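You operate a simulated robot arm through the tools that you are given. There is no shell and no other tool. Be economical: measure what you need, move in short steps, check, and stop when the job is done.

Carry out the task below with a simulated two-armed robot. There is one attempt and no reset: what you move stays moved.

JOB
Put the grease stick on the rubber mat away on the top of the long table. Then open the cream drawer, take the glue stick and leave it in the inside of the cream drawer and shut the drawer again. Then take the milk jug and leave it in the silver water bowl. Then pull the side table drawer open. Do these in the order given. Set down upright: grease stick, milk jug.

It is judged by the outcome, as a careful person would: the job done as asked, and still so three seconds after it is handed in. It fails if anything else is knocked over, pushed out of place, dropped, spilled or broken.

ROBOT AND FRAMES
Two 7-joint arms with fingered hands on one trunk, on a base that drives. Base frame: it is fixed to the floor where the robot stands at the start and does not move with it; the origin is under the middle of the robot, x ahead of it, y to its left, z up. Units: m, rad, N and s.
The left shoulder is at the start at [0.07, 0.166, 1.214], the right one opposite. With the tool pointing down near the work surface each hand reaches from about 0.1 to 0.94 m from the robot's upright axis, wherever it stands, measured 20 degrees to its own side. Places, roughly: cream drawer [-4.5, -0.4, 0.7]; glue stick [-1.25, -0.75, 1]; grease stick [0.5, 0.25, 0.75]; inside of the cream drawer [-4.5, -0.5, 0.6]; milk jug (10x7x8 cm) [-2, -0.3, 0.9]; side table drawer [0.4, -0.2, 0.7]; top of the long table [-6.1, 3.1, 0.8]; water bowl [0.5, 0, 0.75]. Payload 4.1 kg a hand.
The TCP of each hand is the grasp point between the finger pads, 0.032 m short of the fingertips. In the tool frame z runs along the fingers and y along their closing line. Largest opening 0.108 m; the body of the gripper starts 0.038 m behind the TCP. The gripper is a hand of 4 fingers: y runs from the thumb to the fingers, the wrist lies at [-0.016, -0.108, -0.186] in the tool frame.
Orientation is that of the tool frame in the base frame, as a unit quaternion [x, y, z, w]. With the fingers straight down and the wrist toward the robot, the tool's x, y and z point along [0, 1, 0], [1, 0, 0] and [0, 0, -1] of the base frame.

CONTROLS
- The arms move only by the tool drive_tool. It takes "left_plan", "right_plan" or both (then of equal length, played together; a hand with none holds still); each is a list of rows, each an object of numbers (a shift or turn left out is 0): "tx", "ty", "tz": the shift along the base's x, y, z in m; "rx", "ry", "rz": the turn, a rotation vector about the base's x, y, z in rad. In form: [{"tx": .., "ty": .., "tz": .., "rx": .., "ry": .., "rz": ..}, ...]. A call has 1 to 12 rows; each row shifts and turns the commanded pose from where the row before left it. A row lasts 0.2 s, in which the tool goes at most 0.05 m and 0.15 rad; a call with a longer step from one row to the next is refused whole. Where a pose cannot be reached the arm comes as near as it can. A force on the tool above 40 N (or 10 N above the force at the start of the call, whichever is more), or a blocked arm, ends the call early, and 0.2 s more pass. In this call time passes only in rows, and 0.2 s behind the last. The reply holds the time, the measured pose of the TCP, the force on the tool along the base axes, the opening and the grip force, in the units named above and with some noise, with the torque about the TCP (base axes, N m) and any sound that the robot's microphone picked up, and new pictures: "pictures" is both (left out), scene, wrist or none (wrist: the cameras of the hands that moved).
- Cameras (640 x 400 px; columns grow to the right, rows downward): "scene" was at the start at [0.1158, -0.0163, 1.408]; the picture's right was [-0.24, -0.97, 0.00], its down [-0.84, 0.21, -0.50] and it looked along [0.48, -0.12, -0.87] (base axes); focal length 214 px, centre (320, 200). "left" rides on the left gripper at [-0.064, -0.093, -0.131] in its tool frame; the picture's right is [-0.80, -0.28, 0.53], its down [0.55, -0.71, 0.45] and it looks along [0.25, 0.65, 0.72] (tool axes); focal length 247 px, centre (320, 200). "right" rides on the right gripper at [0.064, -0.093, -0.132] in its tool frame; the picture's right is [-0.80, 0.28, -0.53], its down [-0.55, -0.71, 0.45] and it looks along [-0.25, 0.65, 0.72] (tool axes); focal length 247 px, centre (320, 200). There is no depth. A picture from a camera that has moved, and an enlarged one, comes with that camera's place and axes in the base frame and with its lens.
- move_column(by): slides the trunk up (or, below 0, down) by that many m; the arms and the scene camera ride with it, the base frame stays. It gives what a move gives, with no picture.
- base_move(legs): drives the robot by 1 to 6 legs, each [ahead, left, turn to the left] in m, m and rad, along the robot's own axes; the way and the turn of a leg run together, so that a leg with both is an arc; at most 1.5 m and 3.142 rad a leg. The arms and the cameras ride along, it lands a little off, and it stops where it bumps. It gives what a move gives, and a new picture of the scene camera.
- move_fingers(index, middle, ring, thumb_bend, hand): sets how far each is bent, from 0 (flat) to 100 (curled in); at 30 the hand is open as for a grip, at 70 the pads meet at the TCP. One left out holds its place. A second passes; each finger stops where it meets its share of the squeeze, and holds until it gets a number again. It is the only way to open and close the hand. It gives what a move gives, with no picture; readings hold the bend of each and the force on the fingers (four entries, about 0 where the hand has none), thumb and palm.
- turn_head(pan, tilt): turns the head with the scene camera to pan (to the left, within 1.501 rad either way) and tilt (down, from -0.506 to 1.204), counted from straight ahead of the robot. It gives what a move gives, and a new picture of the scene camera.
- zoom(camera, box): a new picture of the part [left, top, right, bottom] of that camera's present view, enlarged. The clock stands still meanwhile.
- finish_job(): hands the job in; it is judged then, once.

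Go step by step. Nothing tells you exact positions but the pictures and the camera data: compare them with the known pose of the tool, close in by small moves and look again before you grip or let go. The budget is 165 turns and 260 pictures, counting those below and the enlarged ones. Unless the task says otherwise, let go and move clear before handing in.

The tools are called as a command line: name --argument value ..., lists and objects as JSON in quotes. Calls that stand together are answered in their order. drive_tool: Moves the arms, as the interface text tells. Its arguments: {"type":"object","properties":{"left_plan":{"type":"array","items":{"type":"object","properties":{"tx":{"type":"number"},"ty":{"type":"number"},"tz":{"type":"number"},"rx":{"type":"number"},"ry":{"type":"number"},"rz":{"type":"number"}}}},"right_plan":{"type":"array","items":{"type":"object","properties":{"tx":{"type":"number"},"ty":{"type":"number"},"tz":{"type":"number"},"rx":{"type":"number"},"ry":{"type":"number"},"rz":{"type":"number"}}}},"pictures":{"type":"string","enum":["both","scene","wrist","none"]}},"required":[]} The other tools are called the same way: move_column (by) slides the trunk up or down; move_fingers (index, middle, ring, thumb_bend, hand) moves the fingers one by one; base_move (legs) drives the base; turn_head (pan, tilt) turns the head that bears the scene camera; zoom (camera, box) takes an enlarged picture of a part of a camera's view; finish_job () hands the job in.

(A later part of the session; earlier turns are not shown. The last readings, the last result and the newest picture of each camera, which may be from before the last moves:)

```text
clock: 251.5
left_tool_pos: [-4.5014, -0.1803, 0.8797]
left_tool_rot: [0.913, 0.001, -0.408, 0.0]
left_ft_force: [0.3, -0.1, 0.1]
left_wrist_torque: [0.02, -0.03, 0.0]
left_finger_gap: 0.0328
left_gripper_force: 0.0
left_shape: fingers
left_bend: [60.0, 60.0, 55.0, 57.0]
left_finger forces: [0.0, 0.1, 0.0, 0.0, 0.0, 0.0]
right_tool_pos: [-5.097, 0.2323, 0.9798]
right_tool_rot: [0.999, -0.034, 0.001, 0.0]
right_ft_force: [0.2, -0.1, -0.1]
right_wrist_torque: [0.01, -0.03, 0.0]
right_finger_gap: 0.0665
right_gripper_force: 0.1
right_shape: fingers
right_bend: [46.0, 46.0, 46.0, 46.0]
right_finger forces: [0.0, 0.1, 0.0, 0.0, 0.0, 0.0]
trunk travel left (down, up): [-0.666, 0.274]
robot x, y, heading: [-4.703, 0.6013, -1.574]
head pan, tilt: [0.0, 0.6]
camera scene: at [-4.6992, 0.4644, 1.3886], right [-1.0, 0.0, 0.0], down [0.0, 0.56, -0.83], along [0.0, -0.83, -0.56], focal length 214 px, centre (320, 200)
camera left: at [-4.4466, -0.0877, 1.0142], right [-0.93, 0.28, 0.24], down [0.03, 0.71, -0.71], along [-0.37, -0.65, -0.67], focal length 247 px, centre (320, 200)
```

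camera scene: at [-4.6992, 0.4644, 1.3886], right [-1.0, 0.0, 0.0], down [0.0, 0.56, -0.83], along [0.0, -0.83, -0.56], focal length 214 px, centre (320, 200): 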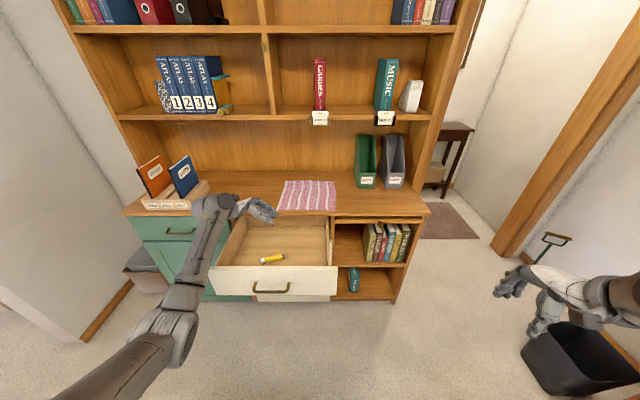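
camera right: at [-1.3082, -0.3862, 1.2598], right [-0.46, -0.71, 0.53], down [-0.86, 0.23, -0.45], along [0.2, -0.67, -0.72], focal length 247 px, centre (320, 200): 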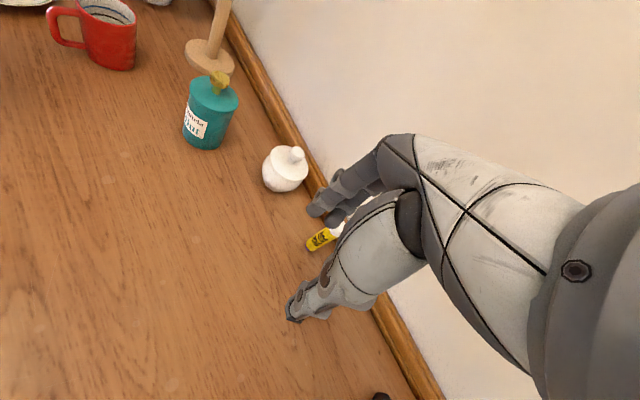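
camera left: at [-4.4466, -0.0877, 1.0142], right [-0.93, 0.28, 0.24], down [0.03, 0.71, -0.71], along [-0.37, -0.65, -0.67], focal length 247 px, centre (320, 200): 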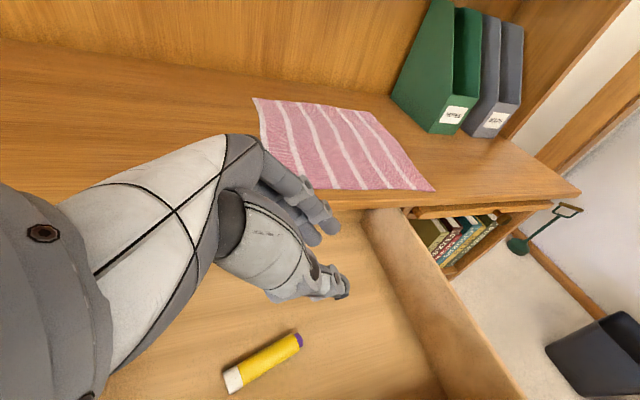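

The glue stick rests in the drawer. Now I'll back away, straighten the hand with fingers closed, and push the drawer shut by its handle.

base_move --legs '[[-0.32, 0, 0]]'

move_fingers --hand "left" --index 72 --middle 72 --ring 72 --thumb_bend 68

drive_tool --left_plan '[{"ry": -0.14, "tx": -0.005}, {"ry": -0.14, "tx": -0.005}, {"ry": -0.14, "tx": -0.005}, {"ry": -0.14, "tx": -0.005, "tz": -0.03}, {"ry": -0.14, "tx": -0.005, "tz": -0.04}, {"ry": -0.14, "tx": -0.005, "tz": -0.04}, {"tz": -0.04}, {"tz": -0.025}]'

```text
clock: 253.6
left_tool_pos: [-4.4986, 0.1413, 0.8798]
left_tool_rot: [0.913, 0.003, -0.408, 0.0]
left_ft_force: [-0.3, 0.2, 0.7]
left_wrist_torque: [0.02, 0.0, -0.02]
left_finger_gap: 0.0326
left_gripper_force: 0.1
left_shape: fingers
left_bend: [60.0, 60.0, 55.0, 57.0]
left_finger forces: [0.1, 0.1, 0.0, 0.1, 0.1, 0.0]
right_tool_pos: [-5.0976, 0.5512, 0.9786]
right_tool_rot: [0.999, -0.032, 0.001, 0.0]
right_ft_force: [-0.2, -0.3, -0.2]
right_wrist_torque: [-0.02, 0.01, 0.03]
right_finger_gap: 0.0665
right_gripper_force: 0.1
right_shape: fingers
right_bend: [46.0, 46.0, 46.0, 46.0]
right_finger forces: [0.0, 0.1, 0.0, 0.0, 0.1, 0.0]
trunk travel left (down, up): [-0.666, 0.274]
robot x, y, heading: [-4.7022, 0.9274, -1.565]
head pan, tilt: [0.0, 0.6]
camera scene: at [-4.6992, 0.7845, 1.3886], right [-1.0, -0.01, 0.0], down [0.0, 0.56, -0.83], along [0.0, -0.83, -0.56], focal length 214 px, centre (320, 200)
```

scene: 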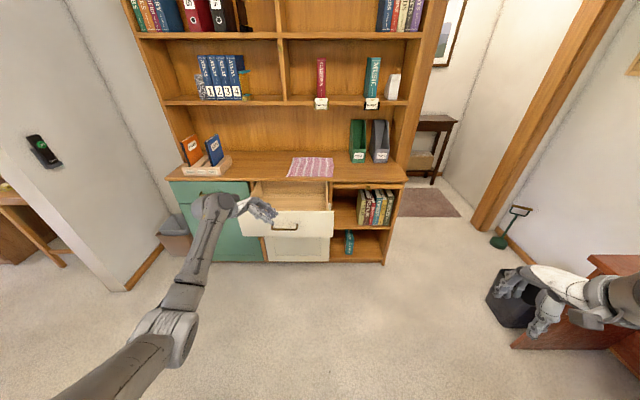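

```text
clock: 254.6
left_tool_pos: [-4.4975, 0.1406, 0.8795]
left_tool_rot: [0.913, 0.003, -0.407, 0.0]
left_ft_force: [0.3, -0.4, 0.3]
left_wrist_torque: [0.01, 0.0, 0.01]
left_finger_gap: 0.0012
left_gripper_force: 0.0
left_shape: fingers
left_bend: [72.0, 72.0, 72.0, 68.0]
left_finger forces: [0.0, 0.0, 0.1, 0.1, 0.0, 0.0]
right_tool_pos: [-5.0971, 0.5514, 0.9783]
right_tool_rot: [0.999, -0.032, 0.001, 0.0]
right_ft_force: [0.9, -0.2, 0.8]
right_wrist_torque: [-0.04, -0.02, 0.01]
right_finger_gap: 0.0667
right_gripper_force: 0.1
right_shape: fingers
right_bend: [46.0, 46.0, 46.0, 46.0]
right_finger forces: [0.0, 0.0, 0.0, 0.0, 0.0, 0.0]
trunk travel left (down, up): [-0.666, 0.274]
robot x, y, heading: [-4.7035, 0.9215, -1.566]
head pan, tilt: [0.0, 0.6]
```

```text
clock: 256.4
left_tool_pos: [-4.5285, 0.1406, 0.7034]
left_tool_rot: [1.0, 0.001, 0.001, 0.002]
left_ft_force: [0.3, -0.8, -0.3]
left_wrist_torque: [0.0, 0.01, 0.02]
left_finger_gap: 0.0011
left_gripper_force: 0.0
left_shape: fingers
left_bend: [72.0, 72.0, 72.0, 68.0]
left_finger forces: [0.1, 0.1, 0.0, 0.0, 0.0, 0.1]
right_tool_pos: [-5.0971, 0.5521, 0.979]
right_tool_rot: [0.999, -0.032, 0.001, 0.0]
right_ft_force: [0.3, 0.5, 0.3]
right_wrist_torque: [-0.02, -0.01, 0.03]
right_finger_gap: 0.0669
right_gripper_force: 0.0
right_shape: fingers
right_bend: [46.0, 46.0, 46.0, 46.0]
right_finger forces: [0.0, 0.1, 0.1, 0.0, 0.0, 0.0]
trunk travel left (down, up): [-0.666, 0.274]
robot x, y, heading: [-4.7019, 0.9245, -1.562]
head pan, tilt: [0.0, 0.6]
camera scene: at [-4.6995, 0.7839, 1.3886], right [-1.0, -0.01, 0.0], down [0.0, 0.57, -0.82], along [0.0, -0.82, -0.57], focal length 214 px, centre (320, 200)
camera left: at [-4.5935, 0.233, 0.8332], right [-0.8, 0.28, -0.53], down [0.55, 0.71, -0.45], along [0.25, -0.65, -0.72], focal length 247 px, centre (320, 200)
```

scene: 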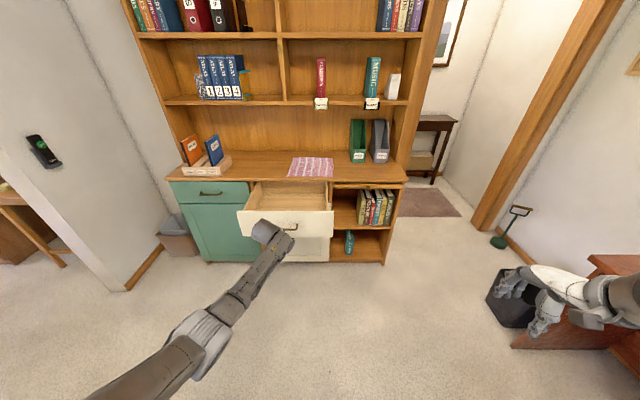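
left: 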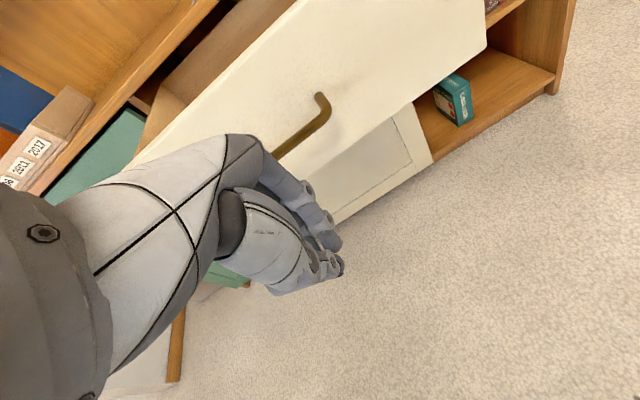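

Pushing the drawer in with the base.

base_move --legs '[[0.28, 0, -0.005]]'

zoom --camera "left" --box '[0, 0, 640, 400]'

```text
clock: 258.4
left_tool_pos: [-4.5312, -0.1401, 0.7034]
left_tool_rot: [1.0, 0.0, 0.001, 0.001]
left_ft_force: [-0.8, 0.6, -0.4]
left_wrist_torque: [-0.04, 0.0, -0.01]
left_finger_gap: 0.0011
left_gripper_force: 0.0
left_shape: fingers
left_bend: [72.0, 72.0, 72.0, 68.0]
left_finger forces: [0.1, 0.0, 0.0, 0.0, 0.0, 0.1]
right_tool_pos: [-5.098, 0.2719, 0.979]
right_tool_rot: [0.999, -0.034, 0.001, 0.0]
right_ft_force: [0.3, 0.0, 0.4]
right_wrist_torque: [0.0, 0.0, -0.04]
right_finger_gap: 0.0667
right_gripper_force: 0.0
right_shape: fingers
right_bend: [46.0, 46.0, 46.0, 46.0]
right_finger forces: [0.0, 0.0, 0.0, 0.0, 0.1, 0.1]
trunk travel left (down, up): [-0.666, 0.274]
robot x, y, heading: [-4.6972, 0.6432, -1.57]
head pan, tilt: [0.0, 0.6]
camera scene: at [-4.699, 0.5036, 1.3885], right [-1.0, 0.0, 0.0], down [0.0, 0.57, -0.82], along [0.0, -0.82, -0.57], focal length 214 px, centre (320, 200)
```

scene: 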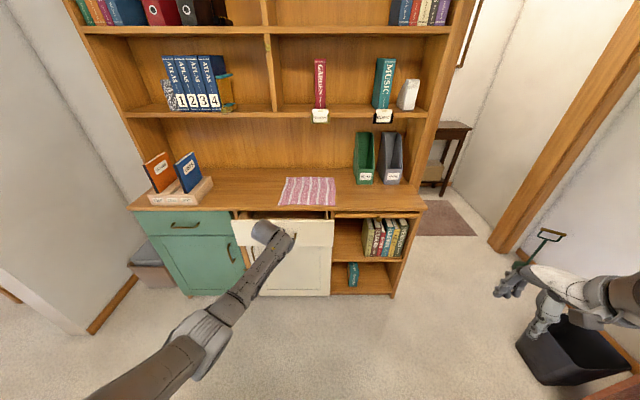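

```text
1.00 times, centred on (320, 200) of left (not enlarged: the box is as wide or as high as the picture)
camera zoom: at [-4.5954, -0.0476, 0.8332], right [-0.8, 0.28, -0.53], down [0.55, 0.7, -0.45], along [0.25, -0.65, -0.72], focal length 247 px, centre (320, 200)
```

zoom: 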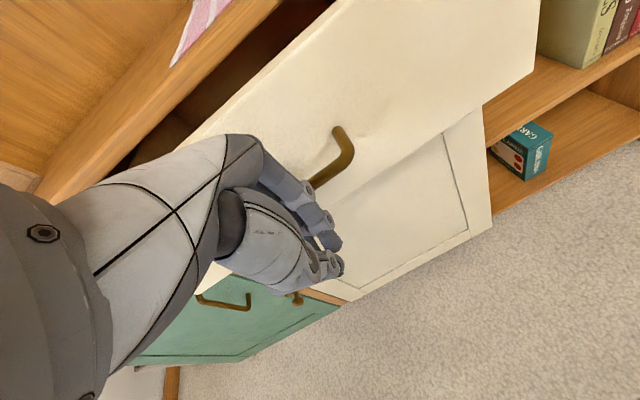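

Nearly closed. Pushing on with the arm, which stops on force.

drive_tool --left_plan '[{"ty": -0.02}, {"ty": -0.02}, {"ty": -0.015}, {"ty": -0.015}, {"ty": -0.01}, {"ty": -0.01}]'

```text
clock: 259.8
left_tool_pos: [-4.522, -0.2109, 0.6915]
left_tool_rot: [1.0, 0.0, -0.002, 0.001]
left_ft_force: [0.0, 0.8, 0.3]
left_wrist_torque: [0.07, 0.03, 0.02]
left_finger_gap: 0.0011
left_gripper_force: 0.0
left_shape: fingers
left_bend: [72.0, 72.0, 72.0, 68.0]
left_finger forces: [0.0, 0.0, 0.0, 0.0, 0.0, 0.0]
left hand out of reach, approached as far as the arm can: row 5, 6
right_tool_pos: [-5.0967, 0.2726, 0.979]
right_tool_rot: [0.999, -0.035, 0.0, 0.001]
right_ft_force: [-0.3, 0.4, 0.2]
right_wrist_torque: [0.01, 0.03, 0.0]
right_finger_gap: 0.0667
right_gripper_force: 0.0
right_shape: fingers
right_bend: [46.0, 46.0, 46.0, 46.0]
right_finger forces: [0.0, 0.1, 0.0, 0.0, 0.0, 0.0]
trunk travel left (down, up): [-0.666, 0.274]
robot x, y, heading: [-4.7001, 0.6427, -1.574]
head pan, tilt: [0.0, 0.6]
camera scene: at [-4.6972, 0.5038, 1.3886], right [-1.0, 0.0, 0.0], down [0.0, 0.57, -0.82], along [0.0, -0.82, -0.57], focal length 214 px, centre (320, 200)
camera left: at [-4.5867, -0.1168, 0.8213], right [-0.8, 0.28, -0.53], down [0.55, 0.7, -0.45], along [0.25, -0.65, -0.72], focal length 247 px, centre (320, 200)
```

scene: 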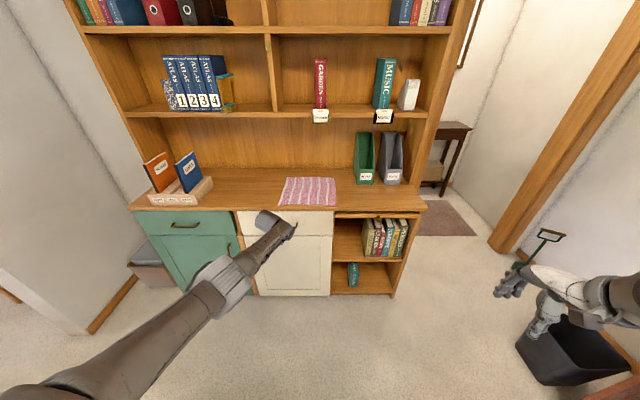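
left: 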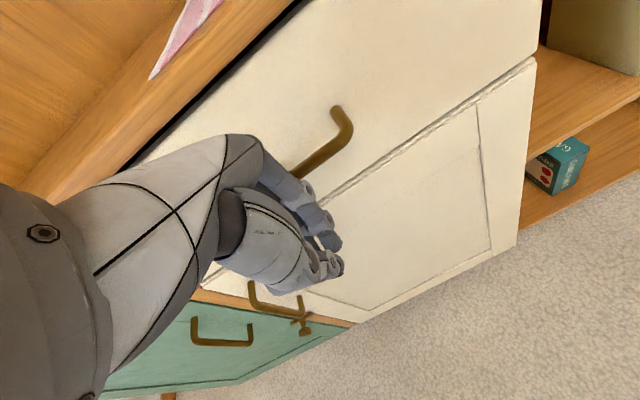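

Almost flush. A final gentle push of 3 cm by the base.

base_move --legs '[[0.03, 0, 0]]'

zoom --camera "scene" --box '[200, 180, 380, 310]'

```text
clock: 260.7
left_tool_pos: [-4.5231, -0.2297, 0.698]
left_tool_rot: [1.0, 0.0, 0.0, 0.003]
left_ft_force: [0.1, 21.2, 17.3]
left_wrist_torque: [-0.7, -0.27, 0.31]
left_finger_gap: 0.0026
left_gripper_force: 14.0
left_shape: fingers
left_bend: [72.0, 72.0, 72.0, 66.0]
left_finger forces: [0.1, 20.0, 7.5, 0.0, 0.0, 0.0]
right_tool_pos: [-5.0975, 0.2533, 0.98]
right_tool_rot: [0.999, -0.035, 0.001, 0.004]
right_ft_force: [-0.5, 0.3, 0.6]
right_wrist_torque: [0.01, 0.02, 0.0]
right_finger_gap: 0.0666
right_gripper_force: 0.1
right_shape: fingers
right_bend: [46.0, 46.0, 46.0, 46.0]
right_finger forces: [0.0, 0.1, 0.1, 0.0, 0.0, 0.0]
trunk travel left (down, up): [-0.666, 0.274]
robot x, y, heading: [-4.704, 0.6208, -1.567]
head pan, tilt: [0.0, 0.6]
stopped in leg 1: the force on the tool passed its limit (the readings are from after the stop); the commanded pose is now the measured one
camera scene: at [-4.6998, 0.488, 1.3892], right [-1.0, 0.0, 0.0], down [0.0, 0.56, -0.83], along [0.0, -0.83, -0.56], focal length 214 px, centre (320, 200)
```

scene: 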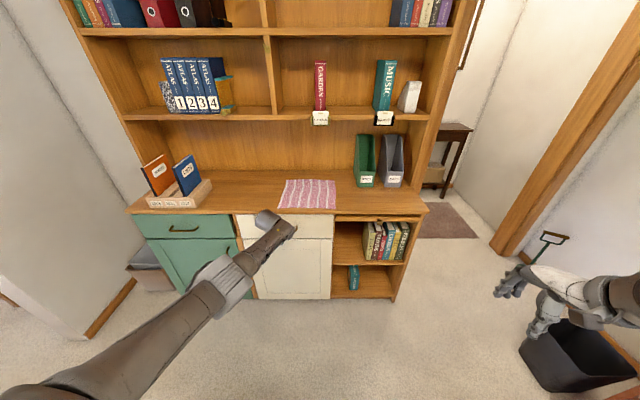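

```text
3.08 times, centred on (290, 245) of scene
camera zoom: at [-4.6998, 0.488, 1.3892], right [-1.0, 0.0, 0.0], down [0.0, 0.56, -0.83], along [0.0, -0.83, -0.56], focal length 660 px, centre (412, 62)
```

zoom: 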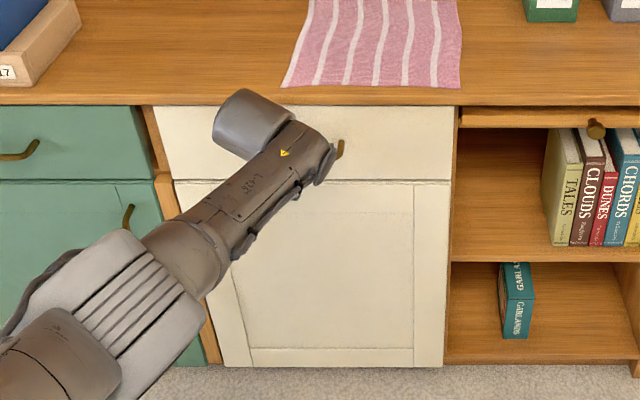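

The drawer stopped firmly, flush with the door below. Backing away and verifying.

base_move --legs '[[-0.5, 0, 0]]'

zoom --camera "scene" --box '[230, 150, 390, 260]'

```text
clock: 263.6
left_tool_pos: [-4.527, 0.2653, 0.6927]
left_tool_rot: [1.0, -0.003, 0.0, 0.001]
left_ft_force: [-0.1, -0.1, 0.1]
left_wrist_torque: [-0.05, 0.02, -0.04]
left_finger_gap: 0.0009
left_gripper_force: 0.1
left_shape: fingers
left_bend: [72.0, 72.0, 72.0, 68.0]
left_finger forces: [0.1, 0.0, 0.1, 0.1, 0.1, 0.1]
right_tool_pos: [-5.0989, 0.7491, 0.9784]
right_tool_rot: [0.999, -0.035, 0.001, -0.001]
right_ft_force: [-0.2, 0.4, -0.2]
right_wrist_torque: [-0.01, -0.01, 0.02]
right_finger_gap: 0.0664
right_gripper_force: 0.0
right_shape: fingers
right_bend: [46.0, 46.0, 46.0, 46.0]
right_finger forces: [0.0, 0.0, 0.0, 0.0, 0.1, 0.0]
trunk travel left (down, up): [-0.666, 0.274]
robot x, y, heading: [-4.7011, 1.1193, -1.573]
head pan, tilt: [0.0, 0.6]
camera scene: at [-4.6994, 0.9793, 1.3886], right [-1.0, 0.0, 0.0], down [0.0, 0.56, -0.83], along [0.0, -0.83, -0.56], focal length 214 px, centre (320, 200)
```

scene: 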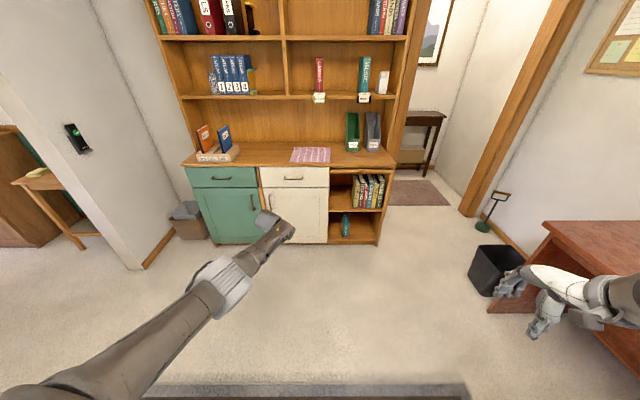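

```text
3.64 times, centred on (310, 205) of scene
camera zoom: at [-4.6994, 0.9793, 1.3886], right [-1.0, 0.0, 0.0], down [0.0, 0.56, -0.83], along [0.0, -0.83, -0.56], focal length 780 px, centre (356, 182)
```

zoom: 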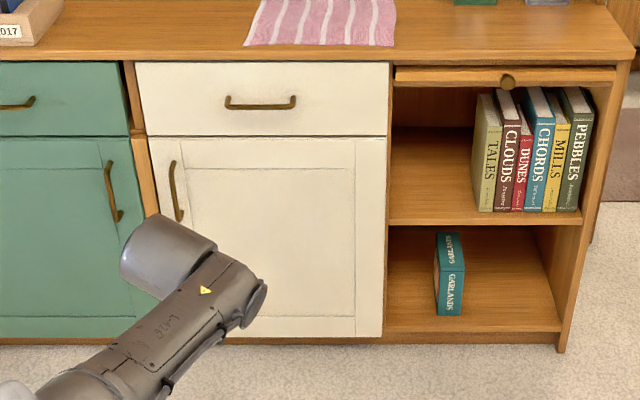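

The drawer is shut. Next the milk jug: raise trunk and hand, and drive back to the counter.

move_column --by 0.22

drive_tool --left_plan '[{"tz": 0.045, "ty": 0.03}, {"tz": 0.045, "ty": 0.03}, {"tz": 0.045, "ty": 0.03}, {"tz": 0.045, "ty": 0.03}, {"tz": 0.045, "ty": 0.03}, {"tz": 0.03, "ty": 0.02}]' --pictures "none"

base_move --legs '[[0, 0, 1.573], [1.3, -0.54, 0], [0.65, -0.24, 0], [0.57, -0.12, 0]]'

```text
clock: 265.9
left_tool_pos: [-4.5266, 0.2656, 0.9122]
left_tool_rot: [1.0, -0.002, 0.0, 0.002]
left_ft_force: [0.0, -0.5, 0.0]
left_wrist_torque: [0.01, -0.01, 0.0]
left_finger_gap: 0.0006
left_gripper_force: 0.1
left_shape: fingers
left_bend: [72.0, 72.0, 72.0, 68.0]
left_finger forces: [0.1, 0.0, 0.0, 0.0, 0.2, 0.0]
right_tool_pos: [-5.0995, 0.7489, 1.1983]
right_tool_rot: [0.999, -0.036, 0.001, 0.0]
right_ft_force: [0.1, 1.0, 0.1]
right_wrist_torque: [-0.02, 0.03, -0.01]
right_finger_gap: 0.0669
right_gripper_force: 0.1
right_shape: fingers
right_bend: [46.0, 46.0, 46.0, 46.0]
right_finger forces: [0.0, 0.0, 0.0, 0.0, 0.0, 0.1]
trunk travel left (down, up): [-0.886, 0.054]
robot x, y, heading: [-4.6973, 1.1161, -1.576]
head pan, tilt: [0.0, 0.6]
```

```text
refused: row 1 steps farther than a row can; nothing moved
```

```text
clock: 283.1
left_tool_pos: [-1.311, 0.4736, 0.9132]
left_tool_rot: [0.697, 0.717, 0.001, 0.001]
left_ft_force: [-0.3, 0.0, -0.7]
left_wrist_torque: [-0.01, 0.03, 0.03]
left_finger_gap: 0.001
left_gripper_force: 0.2
left_shape: fingers
left_bend: [72.0, 72.0, 72.0, 68.0]
left_finger forces: [0.1, 0.0, 0.0, 0.0, 0.0, 0.1]
right_tool_pos: [-1.7772, -0.113, 1.1988]
right_tool_rot: [0.721, 0.693, 0.001, -0.001]
right_ft_force: [0.5, 0.3, 0.0]
right_wrist_torque: [-0.02, -0.03, -0.02]
right_finger_gap: 0.067
right_gripper_force: 0.1
right_shape: fingers
right_bend: [46.0, 46.0, 46.0, 46.0]
right_finger forces: [0.1, 0.0, 0.0, 0.0, 0.0, 0.1]
trunk travel left (down, up): [-0.886, 0.054]
robot x, y, heading: [-2.1614, 0.2741, 0.028]
head pan, tilt: [0.0, 0.6]
camera scene: at [-2.0193, 0.2769, 1.6087], right [0.03, -1.0, 0.0], down [-0.56, -0.02, -0.83], along [0.83, 0.02, -0.56], focal length 214 px, centre (320, 200)
```

scene: 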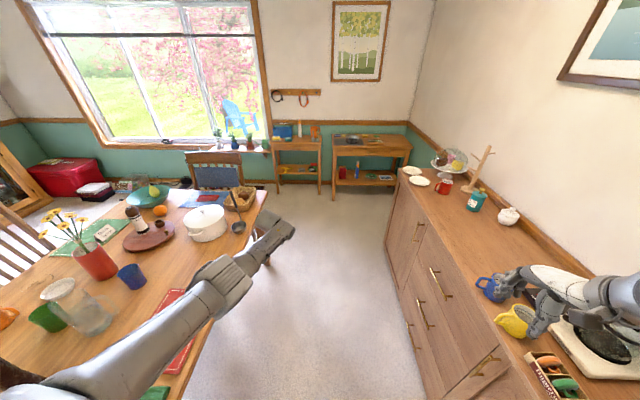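

The tuck had been refused, so the arm was extended during the drive. I'll raise and tuck it now, then look at the table to be sure nothing was disturbed.

drive_tool --left_plan '[{"tz": 0.04}, {"tz": 0.04, "tx": -0.02}, {"tz": 0.04, "tx": -0.025}, {"tz": 0.035, "tx": -0.03}, {"tz": 0.035, "tx": -0.03}, {"tz": 0.03, "tx": -0.03}, {"tx": -0.04}]' --pictures "none"

turn_head --pan 0.9 --tilt 0.7

```text
clock: 284.7
left_tool_pos: [-1.4877, 0.473, 1.135]
left_tool_rot: [0.697, 0.717, 0.002, 0.001]
left_ft_force: [0.0, 0.0, 0.1]
left_wrist_torque: [0.01, -0.05, 0.03]
left_finger_gap: 0.0009
left_gripper_force: 0.1
left_shape: fingers
left_bend: [72.0, 72.0, 72.0, 68.0]
left_finger forces: [0.0, 0.0, 0.0, 0.1, 0.0, 0.0]
right_tool_pos: [-1.7779, -0.1135, 1.2006]
right_tool_rot: [0.721, 0.693, 0.002, -0.001]
right_ft_force: [-0.2, -0.1, 0.7]
right_wrist_torque: [-0.07, 0.02, -0.01]
right_finger_gap: 0.0669
right_gripper_force: 0.0
right_shape: fingers
right_bend: [46.0, 46.0, 46.0, 46.0]
right_finger forces: [0.0, 0.1, 0.0, 0.0, 0.1, 0.0]
trunk travel left (down, up): [-0.886, 0.054]
robot x, y, heading: [-2.1571, 0.2755, 0.029]
head pan, tilt: [0.0, 0.6]
```

```text
clock: 285.9
left_tool_pos: [-1.4864, 0.4725, 1.1343]
left_tool_rot: [0.697, 0.717, 0.001, 0.001]
left_ft_force: [0.1, -0.3, 0.4]
left_wrist_torque: [0.02, 0.04, -0.04]
left_finger_gap: 0.0008
left_gripper_force: 0.0
left_shape: fingers
left_bend: [72.0, 72.0, 72.0, 68.0]
left_finger forces: [0.1, 0.0, 0.0, 0.0, 0.0, 0.0]
right_tool_pos: [-1.7769, -0.1136, 1.1987]
right_tool_rot: [0.722, 0.692, 0.0, -0.001]
right_ft_force: [-0.4, 0.3, 0.2]
right_wrist_torque: [-0.01, 0.0, -0.01]
right_finger_gap: 0.0666
right_gripper_force: 0.1
right_shape: fingers
right_bend: [46.0, 46.0, 46.0, 46.0]
right_finger forces: [0.1, 0.0, 0.0, 0.0, 0.0, 0.0]
trunk travel left (down, up): [-0.886, 0.054]
robot x, y, heading: [-2.1584, 0.2703, 0.027]
head pan, tilt: [0.901, 0.7]
camera scene: at [-2.056, 0.3422, 1.6], right [0.8, -0.6, 0.0], down [-0.39, -0.52, -0.77], along [0.46, 0.61, -0.64], focal length 214 px, centre (320, 200)
```

scene: 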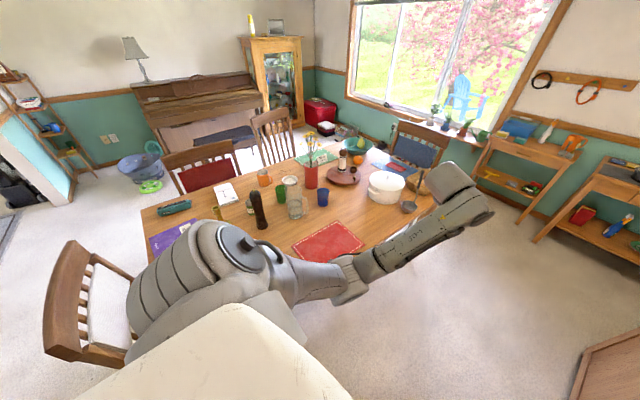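

All upright. Turning to face the counter at the jug.

base_move --legs '[[0, 0, -1.6]]'

turn_head --pan 0.1 --tilt 0.9

zoom --camera "left" --box '[0, 0, 640, 400]'

```text
clock: 290.2
left_tool_pos: [-1.9739, -0.4043, 1.1332]
left_tool_rot: [1.0, 0.003, 0.001, 0.001]
left_ft_force: [0.6, -0.8, 0.2]
left_wrist_torque: [-0.01, 0.02, 0.01]
left_finger_gap: 0.0009
left_gripper_force: 0.0
left_shape: fingers
left_bend: [72.0, 72.0, 72.0, 68.0]
left_finger forces: [0.0, 0.0, 0.0, 0.1, 0.1, 0.0]
right_tool_pos: [-2.553, -0.0989, 1.1987]
right_tool_rot: [1.0, -0.031, 0.001, 0.001]
right_ft_force: [-1.0, 0.7, 0.1]
right_wrist_torque: [0.03, -0.03, -0.02]
right_finger_gap: 0.0669
right_gripper_force: 0.0
right_shape: fingers
right_bend: [46.0, 46.0, 46.0, 46.0]
right_finger forces: [0.1, 0.0, 0.0, 0.0, 0.0, 0.1]
trunk travel left (down, up): [-0.886, 0.054]
robot x, y, heading: [-2.1582, 0.2706, -1.562]
head pan, tilt: [0.901, 0.7]
camera scene: at [-2.0895, 0.17, 1.6], right [-0.62, -0.79, 0.0], down [-0.51, 0.4, -0.76], along [0.6, -0.47, -0.64], focal length 214 px, centre (320, 200)
```

scene: 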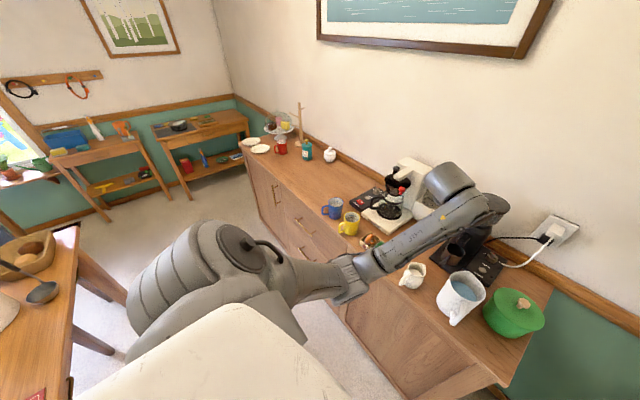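

```text
clock: 291.3
left_tool_pos: [-1.974, -0.4037, 1.1341]
left_tool_rot: [1.0, 0.003, 0.001, 0.001]
left_ft_force: [0.5, 1.0, 0.1]
left_wrist_torque: [0.0, 0.01, -0.03]
left_finger_gap: 0.0009
left_gripper_force: 0.1
left_shape: fingers
left_bend: [72.0, 72.0, 72.0, 68.0]
left_finger forces: [0.1, 0.0, 0.0, 0.1, 0.1, 0.0]
right_tool_pos: [-2.5532, -0.1005, 1.1981]
right_tool_rot: [1.0, -0.031, 0.0, 0.0]
right_ft_force: [0.6, -0.8, -0.3]
right_wrist_torque: [0.02, -0.01, 0.03]
right_finger_gap: 0.0668
right_gripper_force: 0.0
right_shape: fingers
right_bend: [46.0, 46.0, 46.0, 46.0]
right_finger forces: [0.0, 0.0, 0.0, 0.0, 0.0, 0.0]
trunk travel left (down, up): [-0.886, 0.054]
robot x, y, heading: [-2.156, 0.2704, -1.567]
head pan, tilt: [0.099, 0.901]
camera scene: at [-2.1485, 0.1474, 1.5838], right [-0.99, -0.11, 0.0], down [-0.08, 0.78, -0.62], along [0.07, -0.62, -0.78], focal length 214 px, centre (320, 200)
```

scene: 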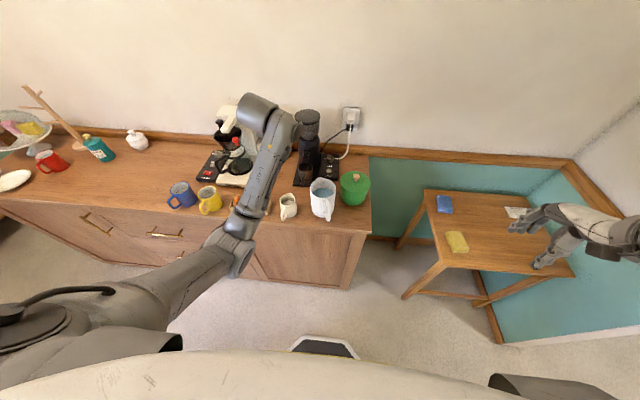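

```text
1.00 times, centred on (320, 200) of left (not enlarged: the box is as wide or as high as the picture)
camera zoom: at [-2.0384, -0.3115, 1.2638], right [-0.8, 0.28, -0.53], down [0.55, 0.71, -0.45], along [0.25, -0.65, -0.72], focal length 247 px, centre (320, 200)
```

zoom: 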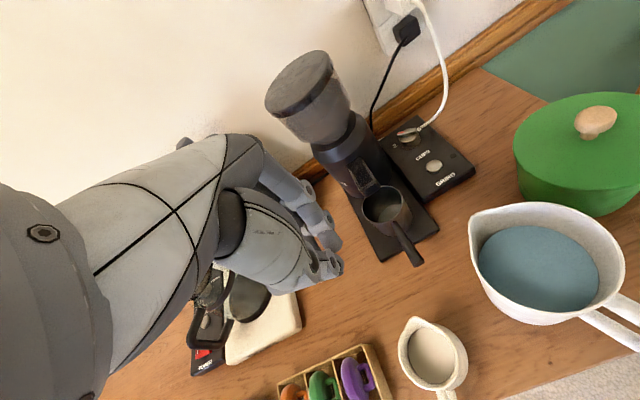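

The small white creamer with spout and handle is the milk jug. Zooming for its exact shape and place.

zoom --camera "left" --box '[360, 290, 520, 400]'

zoom --camera "scene" --box '[240, 150, 380, 250]'

```text
3.64 times, centred on (440, 345) of left
camera zoom: at [-2.0384, -0.3115, 1.2638], right [-0.8, 0.28, -0.53], down [0.55, 0.71, -0.45], along [0.25, -0.65, -0.72], focal length 898 px, centre (-116, -327)
```

zoom: 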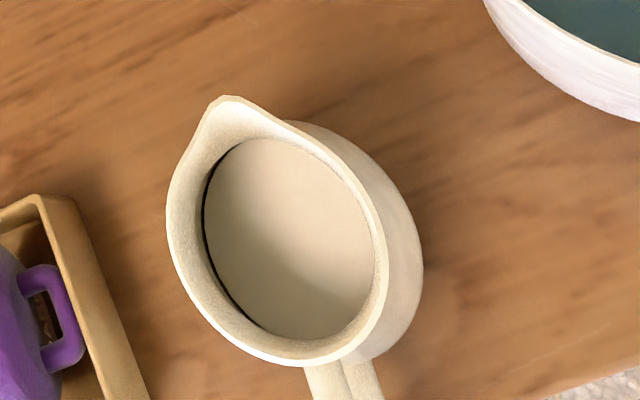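

```text
4.00 times, centred on (310, 200) of scene
camera zoom: at [-2.1485, 0.1474, 1.5838], right [-0.99, -0.11, 0.0], down [-0.08, 0.78, -0.62], along [0.07, -0.62, -0.78], focal length 858 px, centre (360, 200)
```

zoom: 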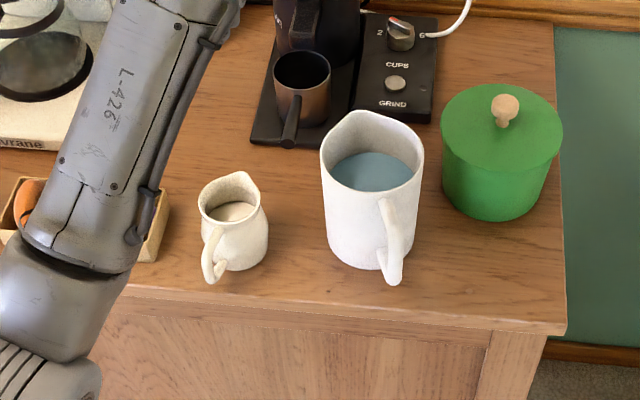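

The jug contains milk, spout pointing toward the wall, handle toward me; the free grip direction is sideways. I'll open the hand and yaw it about −1.7 rad so that it closes across the jug's sides.

move_fingers --hand "left" --index 30 --middle 30 --ring 30 --thumb_bend 30

drive_tool --left_plan '[{"rz": -0.142}, {"rz": -0.142}, {"rz": -0.142}, {"rz": -0.142}, {"rz": -0.142}, {"rz": -0.142}, {"rz": -0.142}, {"rz": -0.142}, {"rz": -0.142}, {"rz": -0.142}, {"rz": -0.142}, {"rz": -0.142}]'

```text
clock: 292.3
left_tool_pos: [-1.9741, -0.4045, 1.1333]
left_tool_rot: [1.0, 0.003, 0.0, 0.001]
left_ft_force: [-0.6, 0.1, 0.1]
left_wrist_torque: [0.02, 0.03, 0.04]
left_finger_gap: 0.1082
left_gripper_force: 0.0
left_shape: fingers
left_bend: [30.0, 30.0, 30.0, 30.0]
left_finger forces: [0.1, 0.0, 0.0, 0.0, 0.1, 0.0]
right_tool_pos: [-2.5531, -0.0991, 1.1982]
right_tool_rot: [0.999, -0.032, 0.0, -0.001]
right_ft_force: [-0.2, 0.4, -0.2]
right_wrist_torque: [-0.02, 0.01, -0.01]
right_finger_gap: 0.0666
right_gripper_force: 0.0
right_shape: fingers
right_bend: [46.0, 46.0, 46.0, 46.0]
right_finger forces: [0.1, 0.1, 0.0, 0.0, 0.0, 0.0]
trunk travel left (down, up): [-0.886, 0.054]
robot x, y, heading: [-2.1573, 0.277, -1.564]
head pan, tilt: [0.099, 0.901]
```

```text
clock: 294.9
left_tool_pos: [-1.9733, -0.4047, 1.1326]
left_tool_rot: [-0.659, 0.752, 0.002, -0.002]
left_ft_force: [0.2, 0.2, 1.1]
left_wrist_torque: [-0.01, 0.02, 0.02]
left_finger_gap: 0.108
left_gripper_force: 0.0
left_shape: fingers
left_bend: [30.0, 30.0, 30.0, 30.0]
left_finger forces: [0.0, 0.0, 0.0, 0.1, 0.0, 0.0]
right_tool_pos: [-2.5542, -0.0994, 1.1973]
right_tool_rot: [1.0, -0.031, 0.001, 0.0]
right_ft_force: [0.4, -0.5, -0.2]
right_wrist_torque: [0.0, -0.01, 0.02]
right_finger_gap: 0.0665
right_gripper_force: 0.0
right_shape: fingers
right_bend: [46.0, 46.0, 46.0, 46.0]
right_finger forces: [0.0, 0.0, 0.0, 0.1, 0.0, 0.1]
trunk travel left (down, up): [-0.886, 0.054]
robot x, y, heading: [-2.1564, 0.2721, -1.566]
head pan, tilt: [0.099, 0.901]
camera scene: at [-2.149, 0.1468, 1.5837], right [-0.99, -0.11, 0.0], down [-0.08, 0.78, -0.62], along [0.07, -0.62, -0.78], focal length 214 px, centre (320, 200)
camera left: at [-1.873, -0.353, 1.2635], right [0.38, 0.75, -0.53], down [0.63, -0.64, -0.45], along [-0.68, -0.16, -0.72], focal length 247 px, centre (320, 200)
```

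scene: 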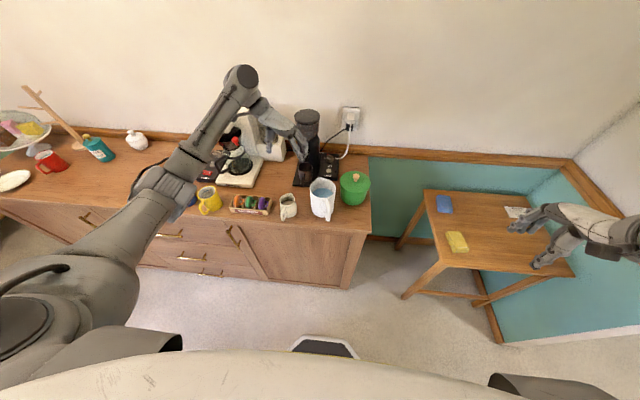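
left: 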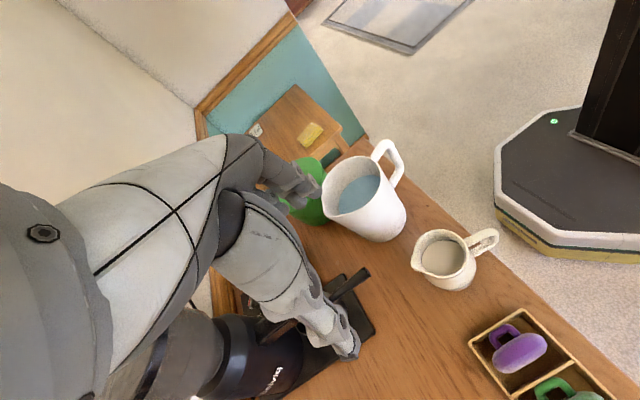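

Hand is oriented across the jug, whose centre is about (-1.976, -0.335). I'll pre-shape (fingers a bit closed to clear the pitcher), move above the jug and lower partway.

move_fingers --hand "left" --index 35 --middle 35 --ring 35 --thumb_bend 27

drive_tool --left_plan '[{"ty": 0.035}, {"ty": 0.035}, {"tz": -0.04}, {"tz": -0.04}]'

```text
clock: 295.9
left_tool_pos: [-1.9734, -0.404, 1.1337]
left_tool_rot: [-0.66, 0.751, 0.002, -0.001]
left_ft_force: [0.3, -0.4, -0.1]
left_wrist_torque: [0.0, -0.02, 0.03]
left_finger_gap: 0.1044
left_gripper_force: 0.1
left_shape: fingers
left_bend: [35.0, 35.0, 35.0, 27.0]
left_finger forces: [0.0, 0.0, 0.0, 0.0, 0.0, 0.0]
right_tool_pos: [-2.5534, -0.0993, 1.199]
right_tool_rot: [0.999, -0.033, 0.001, 0.0]
right_ft_force: [0.1, -1.4, 0.2]
right_wrist_torque: [0.0, 0.01, 0.03]
right_finger_gap: 0.0667
right_gripper_force: 0.1
right_shape: fingers
right_bend: [46.0, 46.0, 46.0, 46.0]
right_finger forces: [0.0, 0.0, 0.0, 0.0, 0.1, 0.0]
trunk travel left (down, up): [-0.886, 0.054]
robot x, y, heading: [-2.1549, 0.2747, -1.567]
head pan, tilt: [0.099, 0.901]
```

```text
clock: 296.9
left_tool_pos: [-1.9733, -0.3344, 1.0538]
left_tool_rot: [-0.66, 0.751, 0.001, -0.001]
left_ft_force: [0.7, -0.5, -0.8]
left_wrist_torque: [0.02, -0.02, 0.02]
left_finger_gap: 0.1048
left_gripper_force: 0.1
left_shape: fingers
left_bend: [35.0, 35.0, 35.0, 27.0]
left_finger forces: [0.0, 0.0, 0.0, 0.1, 0.1, 0.0]
right_tool_pos: [-2.5526, -0.0999, 1.1984]
right_tool_rot: [0.999, -0.032, 0.001, -0.001]
right_ft_force: [1.1, 0.2, 0.8]
right_wrist_torque: [0.0, 0.03, -0.02]
right_finger_gap: 0.0666
right_gripper_force: 0.0
right_shape: fingers
right_bend: [46.0, 46.0, 46.0, 46.0]
right_finger forces: [0.0, 0.0, 0.0, 0.0, 0.0, 0.0]
trunk travel left (down, up): [-0.886, 0.054]
robot x, y, heading: [-2.158, 0.2746, -1.563]
head pan, tilt: [0.099, 0.901]
camera scene: at [-2.1481, 0.1467, 1.5838], right [-0.99, -0.11, 0.0], down [-0.08, 0.78, -0.62], along [0.07, -0.62, -0.78], focal length 214 px, centre (320, 200)
camera left: at [-1.8722, -0.2825, 1.1834], right [0.38, 0.75, -0.53], down [0.63, -0.64, -0.45], along [-0.68, -0.16, -0.72], focal length 247 px, centre (320, 200)
```

scene: 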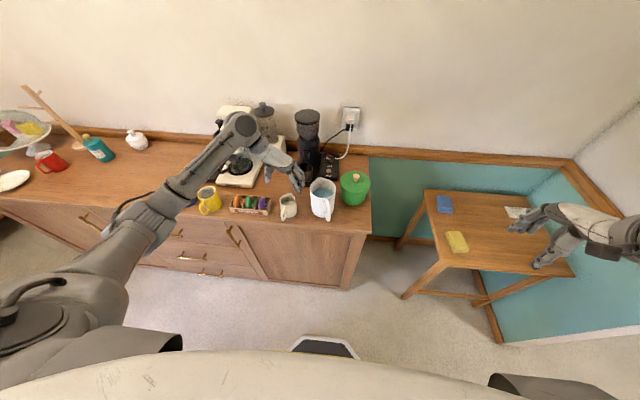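
left: 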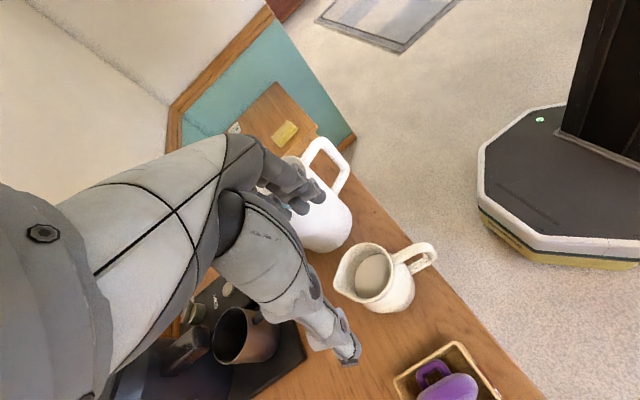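

Aligned over the jug. Slightly tighter finger pre-shape, then descend slowly.

move_fingers --hand "left" --index 37 --middle 37 --ring 37 --thumb_bend 29

drive_tool --left_plan '[{"tz": -0.03}, {"tz": -0.02}, {"tz": -0.02}]' --pictures "wrist"

zoom --camera "scene" --box '[230, 120, 390, 240]'

```text
clock: 297.9
left_tool_pos: [-1.974, -0.3341, 1.0544]
left_tool_rot: [-0.66, 0.752, 0.001, 0.0]
left_ft_force: [0.1, -0.7, -0.1]
left_wrist_torque: [0.0, 0.01, 0.03]
left_finger_gap: 0.1016
left_gripper_force: 0.0
left_shape: fingers
left_bend: [37.0, 37.0, 37.0, 28.0]
left_finger forces: [0.0, 0.1, 0.0, 0.0, 0.1, 0.0]
right_tool_pos: [-2.5528, -0.1003, 1.1979]
right_tool_rot: [0.999, -0.032, 0.001, 0.0]
right_ft_force: [0.1, 0.9, 0.5]
right_wrist_torque: [0.01, -0.01, 0.01]
right_finger_gap: 0.0667
right_gripper_force: 0.0
right_shape: fingers
right_bend: [46.0, 46.0, 46.0, 46.0]
right_finger forces: [0.0, 0.0, 0.0, 0.1, 0.1, 0.0]
trunk travel left (down, up): [-0.886, 0.054]
robot x, y, heading: [-2.1541, 0.2705, -1.567]
head pan, tilt: [0.099, 0.901]
```

```text
clock: 298.7
left_tool_pos: [-1.9734, -0.3342, 0.9834]
left_tool_rot: [-0.66, 0.751, 0.001, -0.002]
left_ft_force: [0.1, 0.6, 0.3]
left_wrist_torque: [0.01, -0.01, -0.03]
left_finger_gap: 0.1015
left_gripper_force: 0.0
left_shape: fingers
left_bend: [37.0, 37.0, 37.0, 28.0]
left_finger forces: [0.1, 0.0, 0.0, 0.0, 0.1, 0.1]
right_tool_pos: [-2.5532, -0.1007, 1.1976]
right_tool_rot: [1.0, -0.031, 0.001, 0.001]
right_ft_force: [-1.1, 0.9, 0.4]
right_wrist_torque: [0.01, 0.01, 0.03]
right_finger_gap: 0.0668
right_gripper_force: 0.1
right_shape: fingers
right_bend: [46.0, 46.0, 46.0, 46.0]
right_finger forces: [0.0, 0.0, 0.0, 0.0, 0.1, 0.0]
trunk travel left (down, up): [-0.886, 0.054]
robot x, y, heading: [-2.1609, 0.2693, -1.563]
head pan, tilt: [0.099, 0.901]
camera left: at [-1.8726, -0.2829, 1.1137], right [0.38, 0.75, -0.53], down [0.63, -0.64, -0.45], along [-0.68, -0.16, -0.72], focal length 247 px, centre (320, 200)
```

left: 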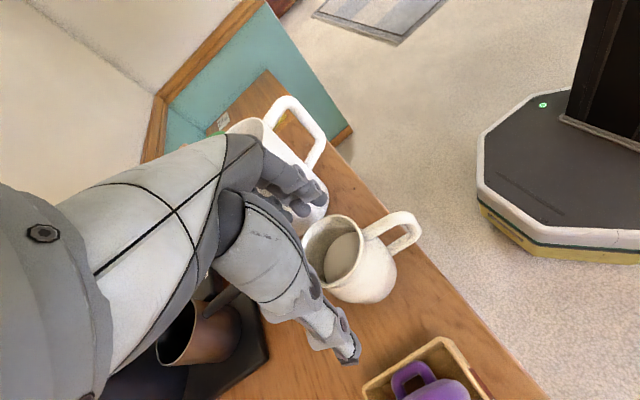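

```text
3.33 times, centred on (310, 180) of scene
camera zoom: at [-2.1486, 0.1473, 1.5838], right [-0.99, -0.11, 0.0], down [-0.08, 0.78, -0.62], along [0.07, -0.62, -0.78], focal length 715 px, centre (353, 267)
```

zoom: 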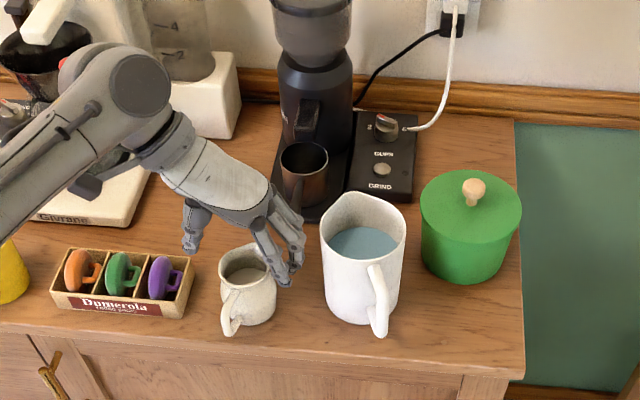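

Good clearance. Continue down.

drive_tool --left_plan '[{"tz": -0.02}, {"tz": -0.02}, {"tz": -0.02}]' --pictures "wrist"

zoom --camera "scene" --box '[230, 140, 390, 260]'

```text
clock: 299.5
left_tool_pos: [-1.9736, -0.3348, 0.9239]
left_tool_rot: [-0.66, 0.751, 0.0, -0.001]
left_ft_force: [0.1, -0.2, 0.1]
left_wrist_torque: [0.0, 0.0, 0.01]
left_finger_gap: 0.1018
left_gripper_force: 0.0
left_shape: fingers
left_bend: [37.0, 37.0, 37.0, 28.0]
left_finger forces: [0.1, 0.0, 0.1, 0.1, 0.0, 0.0]
right_tool_pos: [-2.5531, -0.0988, 1.1982]
right_tool_rot: [1.0, -0.031, 0.001, -0.001]
right_ft_force: [-0.1, -0.2, -0.3]
right_wrist_torque: [-0.04, -0.02, 0.0]
right_finger_gap: 0.0666
right_gripper_force: 0.1
right_shape: fingers
right_bend: [46.0, 46.0, 46.0, 46.0]
right_finger forces: [0.1, 0.0, 0.0, 0.0, 0.0, 0.0]
trunk travel left (down, up): [-0.886, 0.054]
robot x, y, heading: [-2.1588, 0.273, -1.568]
head pan, tilt: [0.099, 0.901]
camera left: at [-1.8725, -0.2825, 1.0534], right [0.38, 0.75, -0.53], down [0.63, -0.64, -0.45], along [-0.68, -0.16, -0.72], focal length 247 px, centre (320, 200)
```

left: 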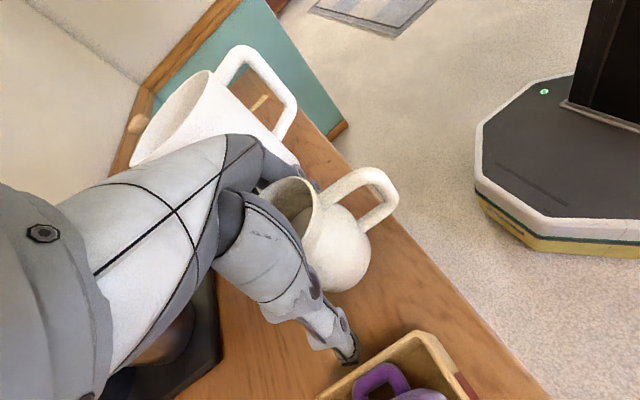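

```text
3.33 times, centred on (310, 200) of scene
camera zoom: at [-2.1487, 0.1472, 1.5838], right [-0.99, -0.11, 0.0], down [-0.08, 0.78, -0.62], along [0.07, -0.62, -0.78], focal length 715 px, centre (353, 200)
```

zoom: 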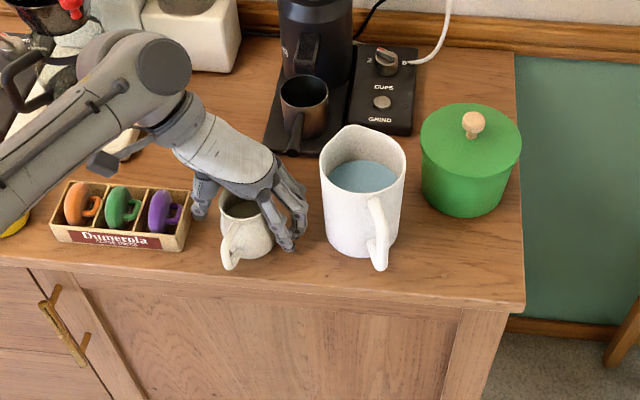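

Shifting a touch toward the handle side and down 1 cm, then closing softly.

drive_tool --left_plan '[{"ty": 0.007, "tz": -0.008}]' --pictures "none"

move_fingers --hand "left" --index 70 --middle 70 --ring 70 --thumb_bend 70

zoom --camera "scene" --box '[250, 160, 370, 250]'

```text
clock: 299.9
left_tool_pos: [-1.9726, -0.3267, 0.9149]
left_tool_rot: [-0.66, 0.751, 0.001, -0.001]
left_ft_force: [-0.2, -0.1, 0.2]
left_wrist_torque: [0.0, 0.09, 0.01]
left_finger_gap: 0.1018
left_gripper_force: 0.1
left_shape: fingers
left_bend: [37.0, 37.0, 37.0, 28.0]
left_finger forces: [0.0, 0.8, 0.0, 0.0, 0.0, 0.0]
right_tool_pos: [-2.5533, -0.0994, 1.1989]
right_tool_rot: [1.0, -0.031, 0.001, -0.001]
right_ft_force: [0.0, -0.1, 0.1]
right_wrist_torque: [0.01, -0.04, -0.02]
right_finger_gap: 0.0667
right_gripper_force: 0.1
right_shape: fingers
right_bend: [46.0, 46.0, 46.0, 46.0]
right_finger forces: [0.1, 0.0, 0.0, 0.0, 0.1, 0.0]
trunk travel left (down, up): [-0.886, 0.054]
robot x, y, heading: [-2.1568, 0.2764, -1.561]
head pan, tilt: [0.099, 0.901]
```

```text
clock: 300.9
left_tool_pos: [-1.9755, -0.325, 0.9182]
left_tool_rot: [-0.66, 0.751, 0.0, -0.002]
left_ft_force: [-9.2, -2.3, 21.2]
left_wrist_torque: [-0.28, 1.09, 0.06]
left_finger_gap: 0.0514
left_gripper_force: 27.9
left_shape: fingers
left_bend: [57.0, 54.0, 62.0, 51.0]
left_finger forces: [8.4, 20.0, 7.4, 0.0, 20.2, 0.0]
right_tool_pos: [-2.5555, -0.0983, 1.1992]
right_tool_rot: [0.999, -0.032, 0.002, 0.001]
right_ft_force: [-0.3, 0.1, -0.5]
right_wrist_torque: [0.03, 0.0, 0.01]
right_finger_gap: 0.0667
right_gripper_force: 0.0
right_shape: fingers
right_bend: [46.0, 46.0, 46.0, 46.0]
right_finger forces: [0.1, 0.1, 0.0, 0.1, 0.1, 0.1]
trunk travel left (down, up): [-0.886, 0.054]
robot x, y, heading: [-2.1576, 0.2744, -1.568]
head pan, tilt: [0.099, 0.901]
```

```text
4.44 times, centred on (310, 205) of scene
camera zoom: at [-2.1512, 0.1498, 1.5842], right [-0.99, -0.11, 0.0], down [-0.08, 0.78, -0.62], along [0.07, -0.62, -0.78], focal length 953 px, centre (364, 178)
```

zoom: 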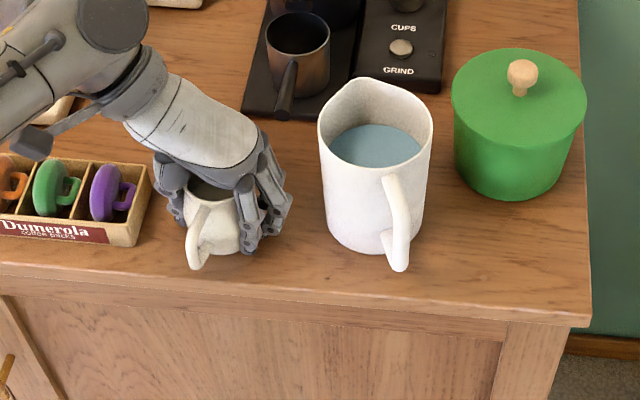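

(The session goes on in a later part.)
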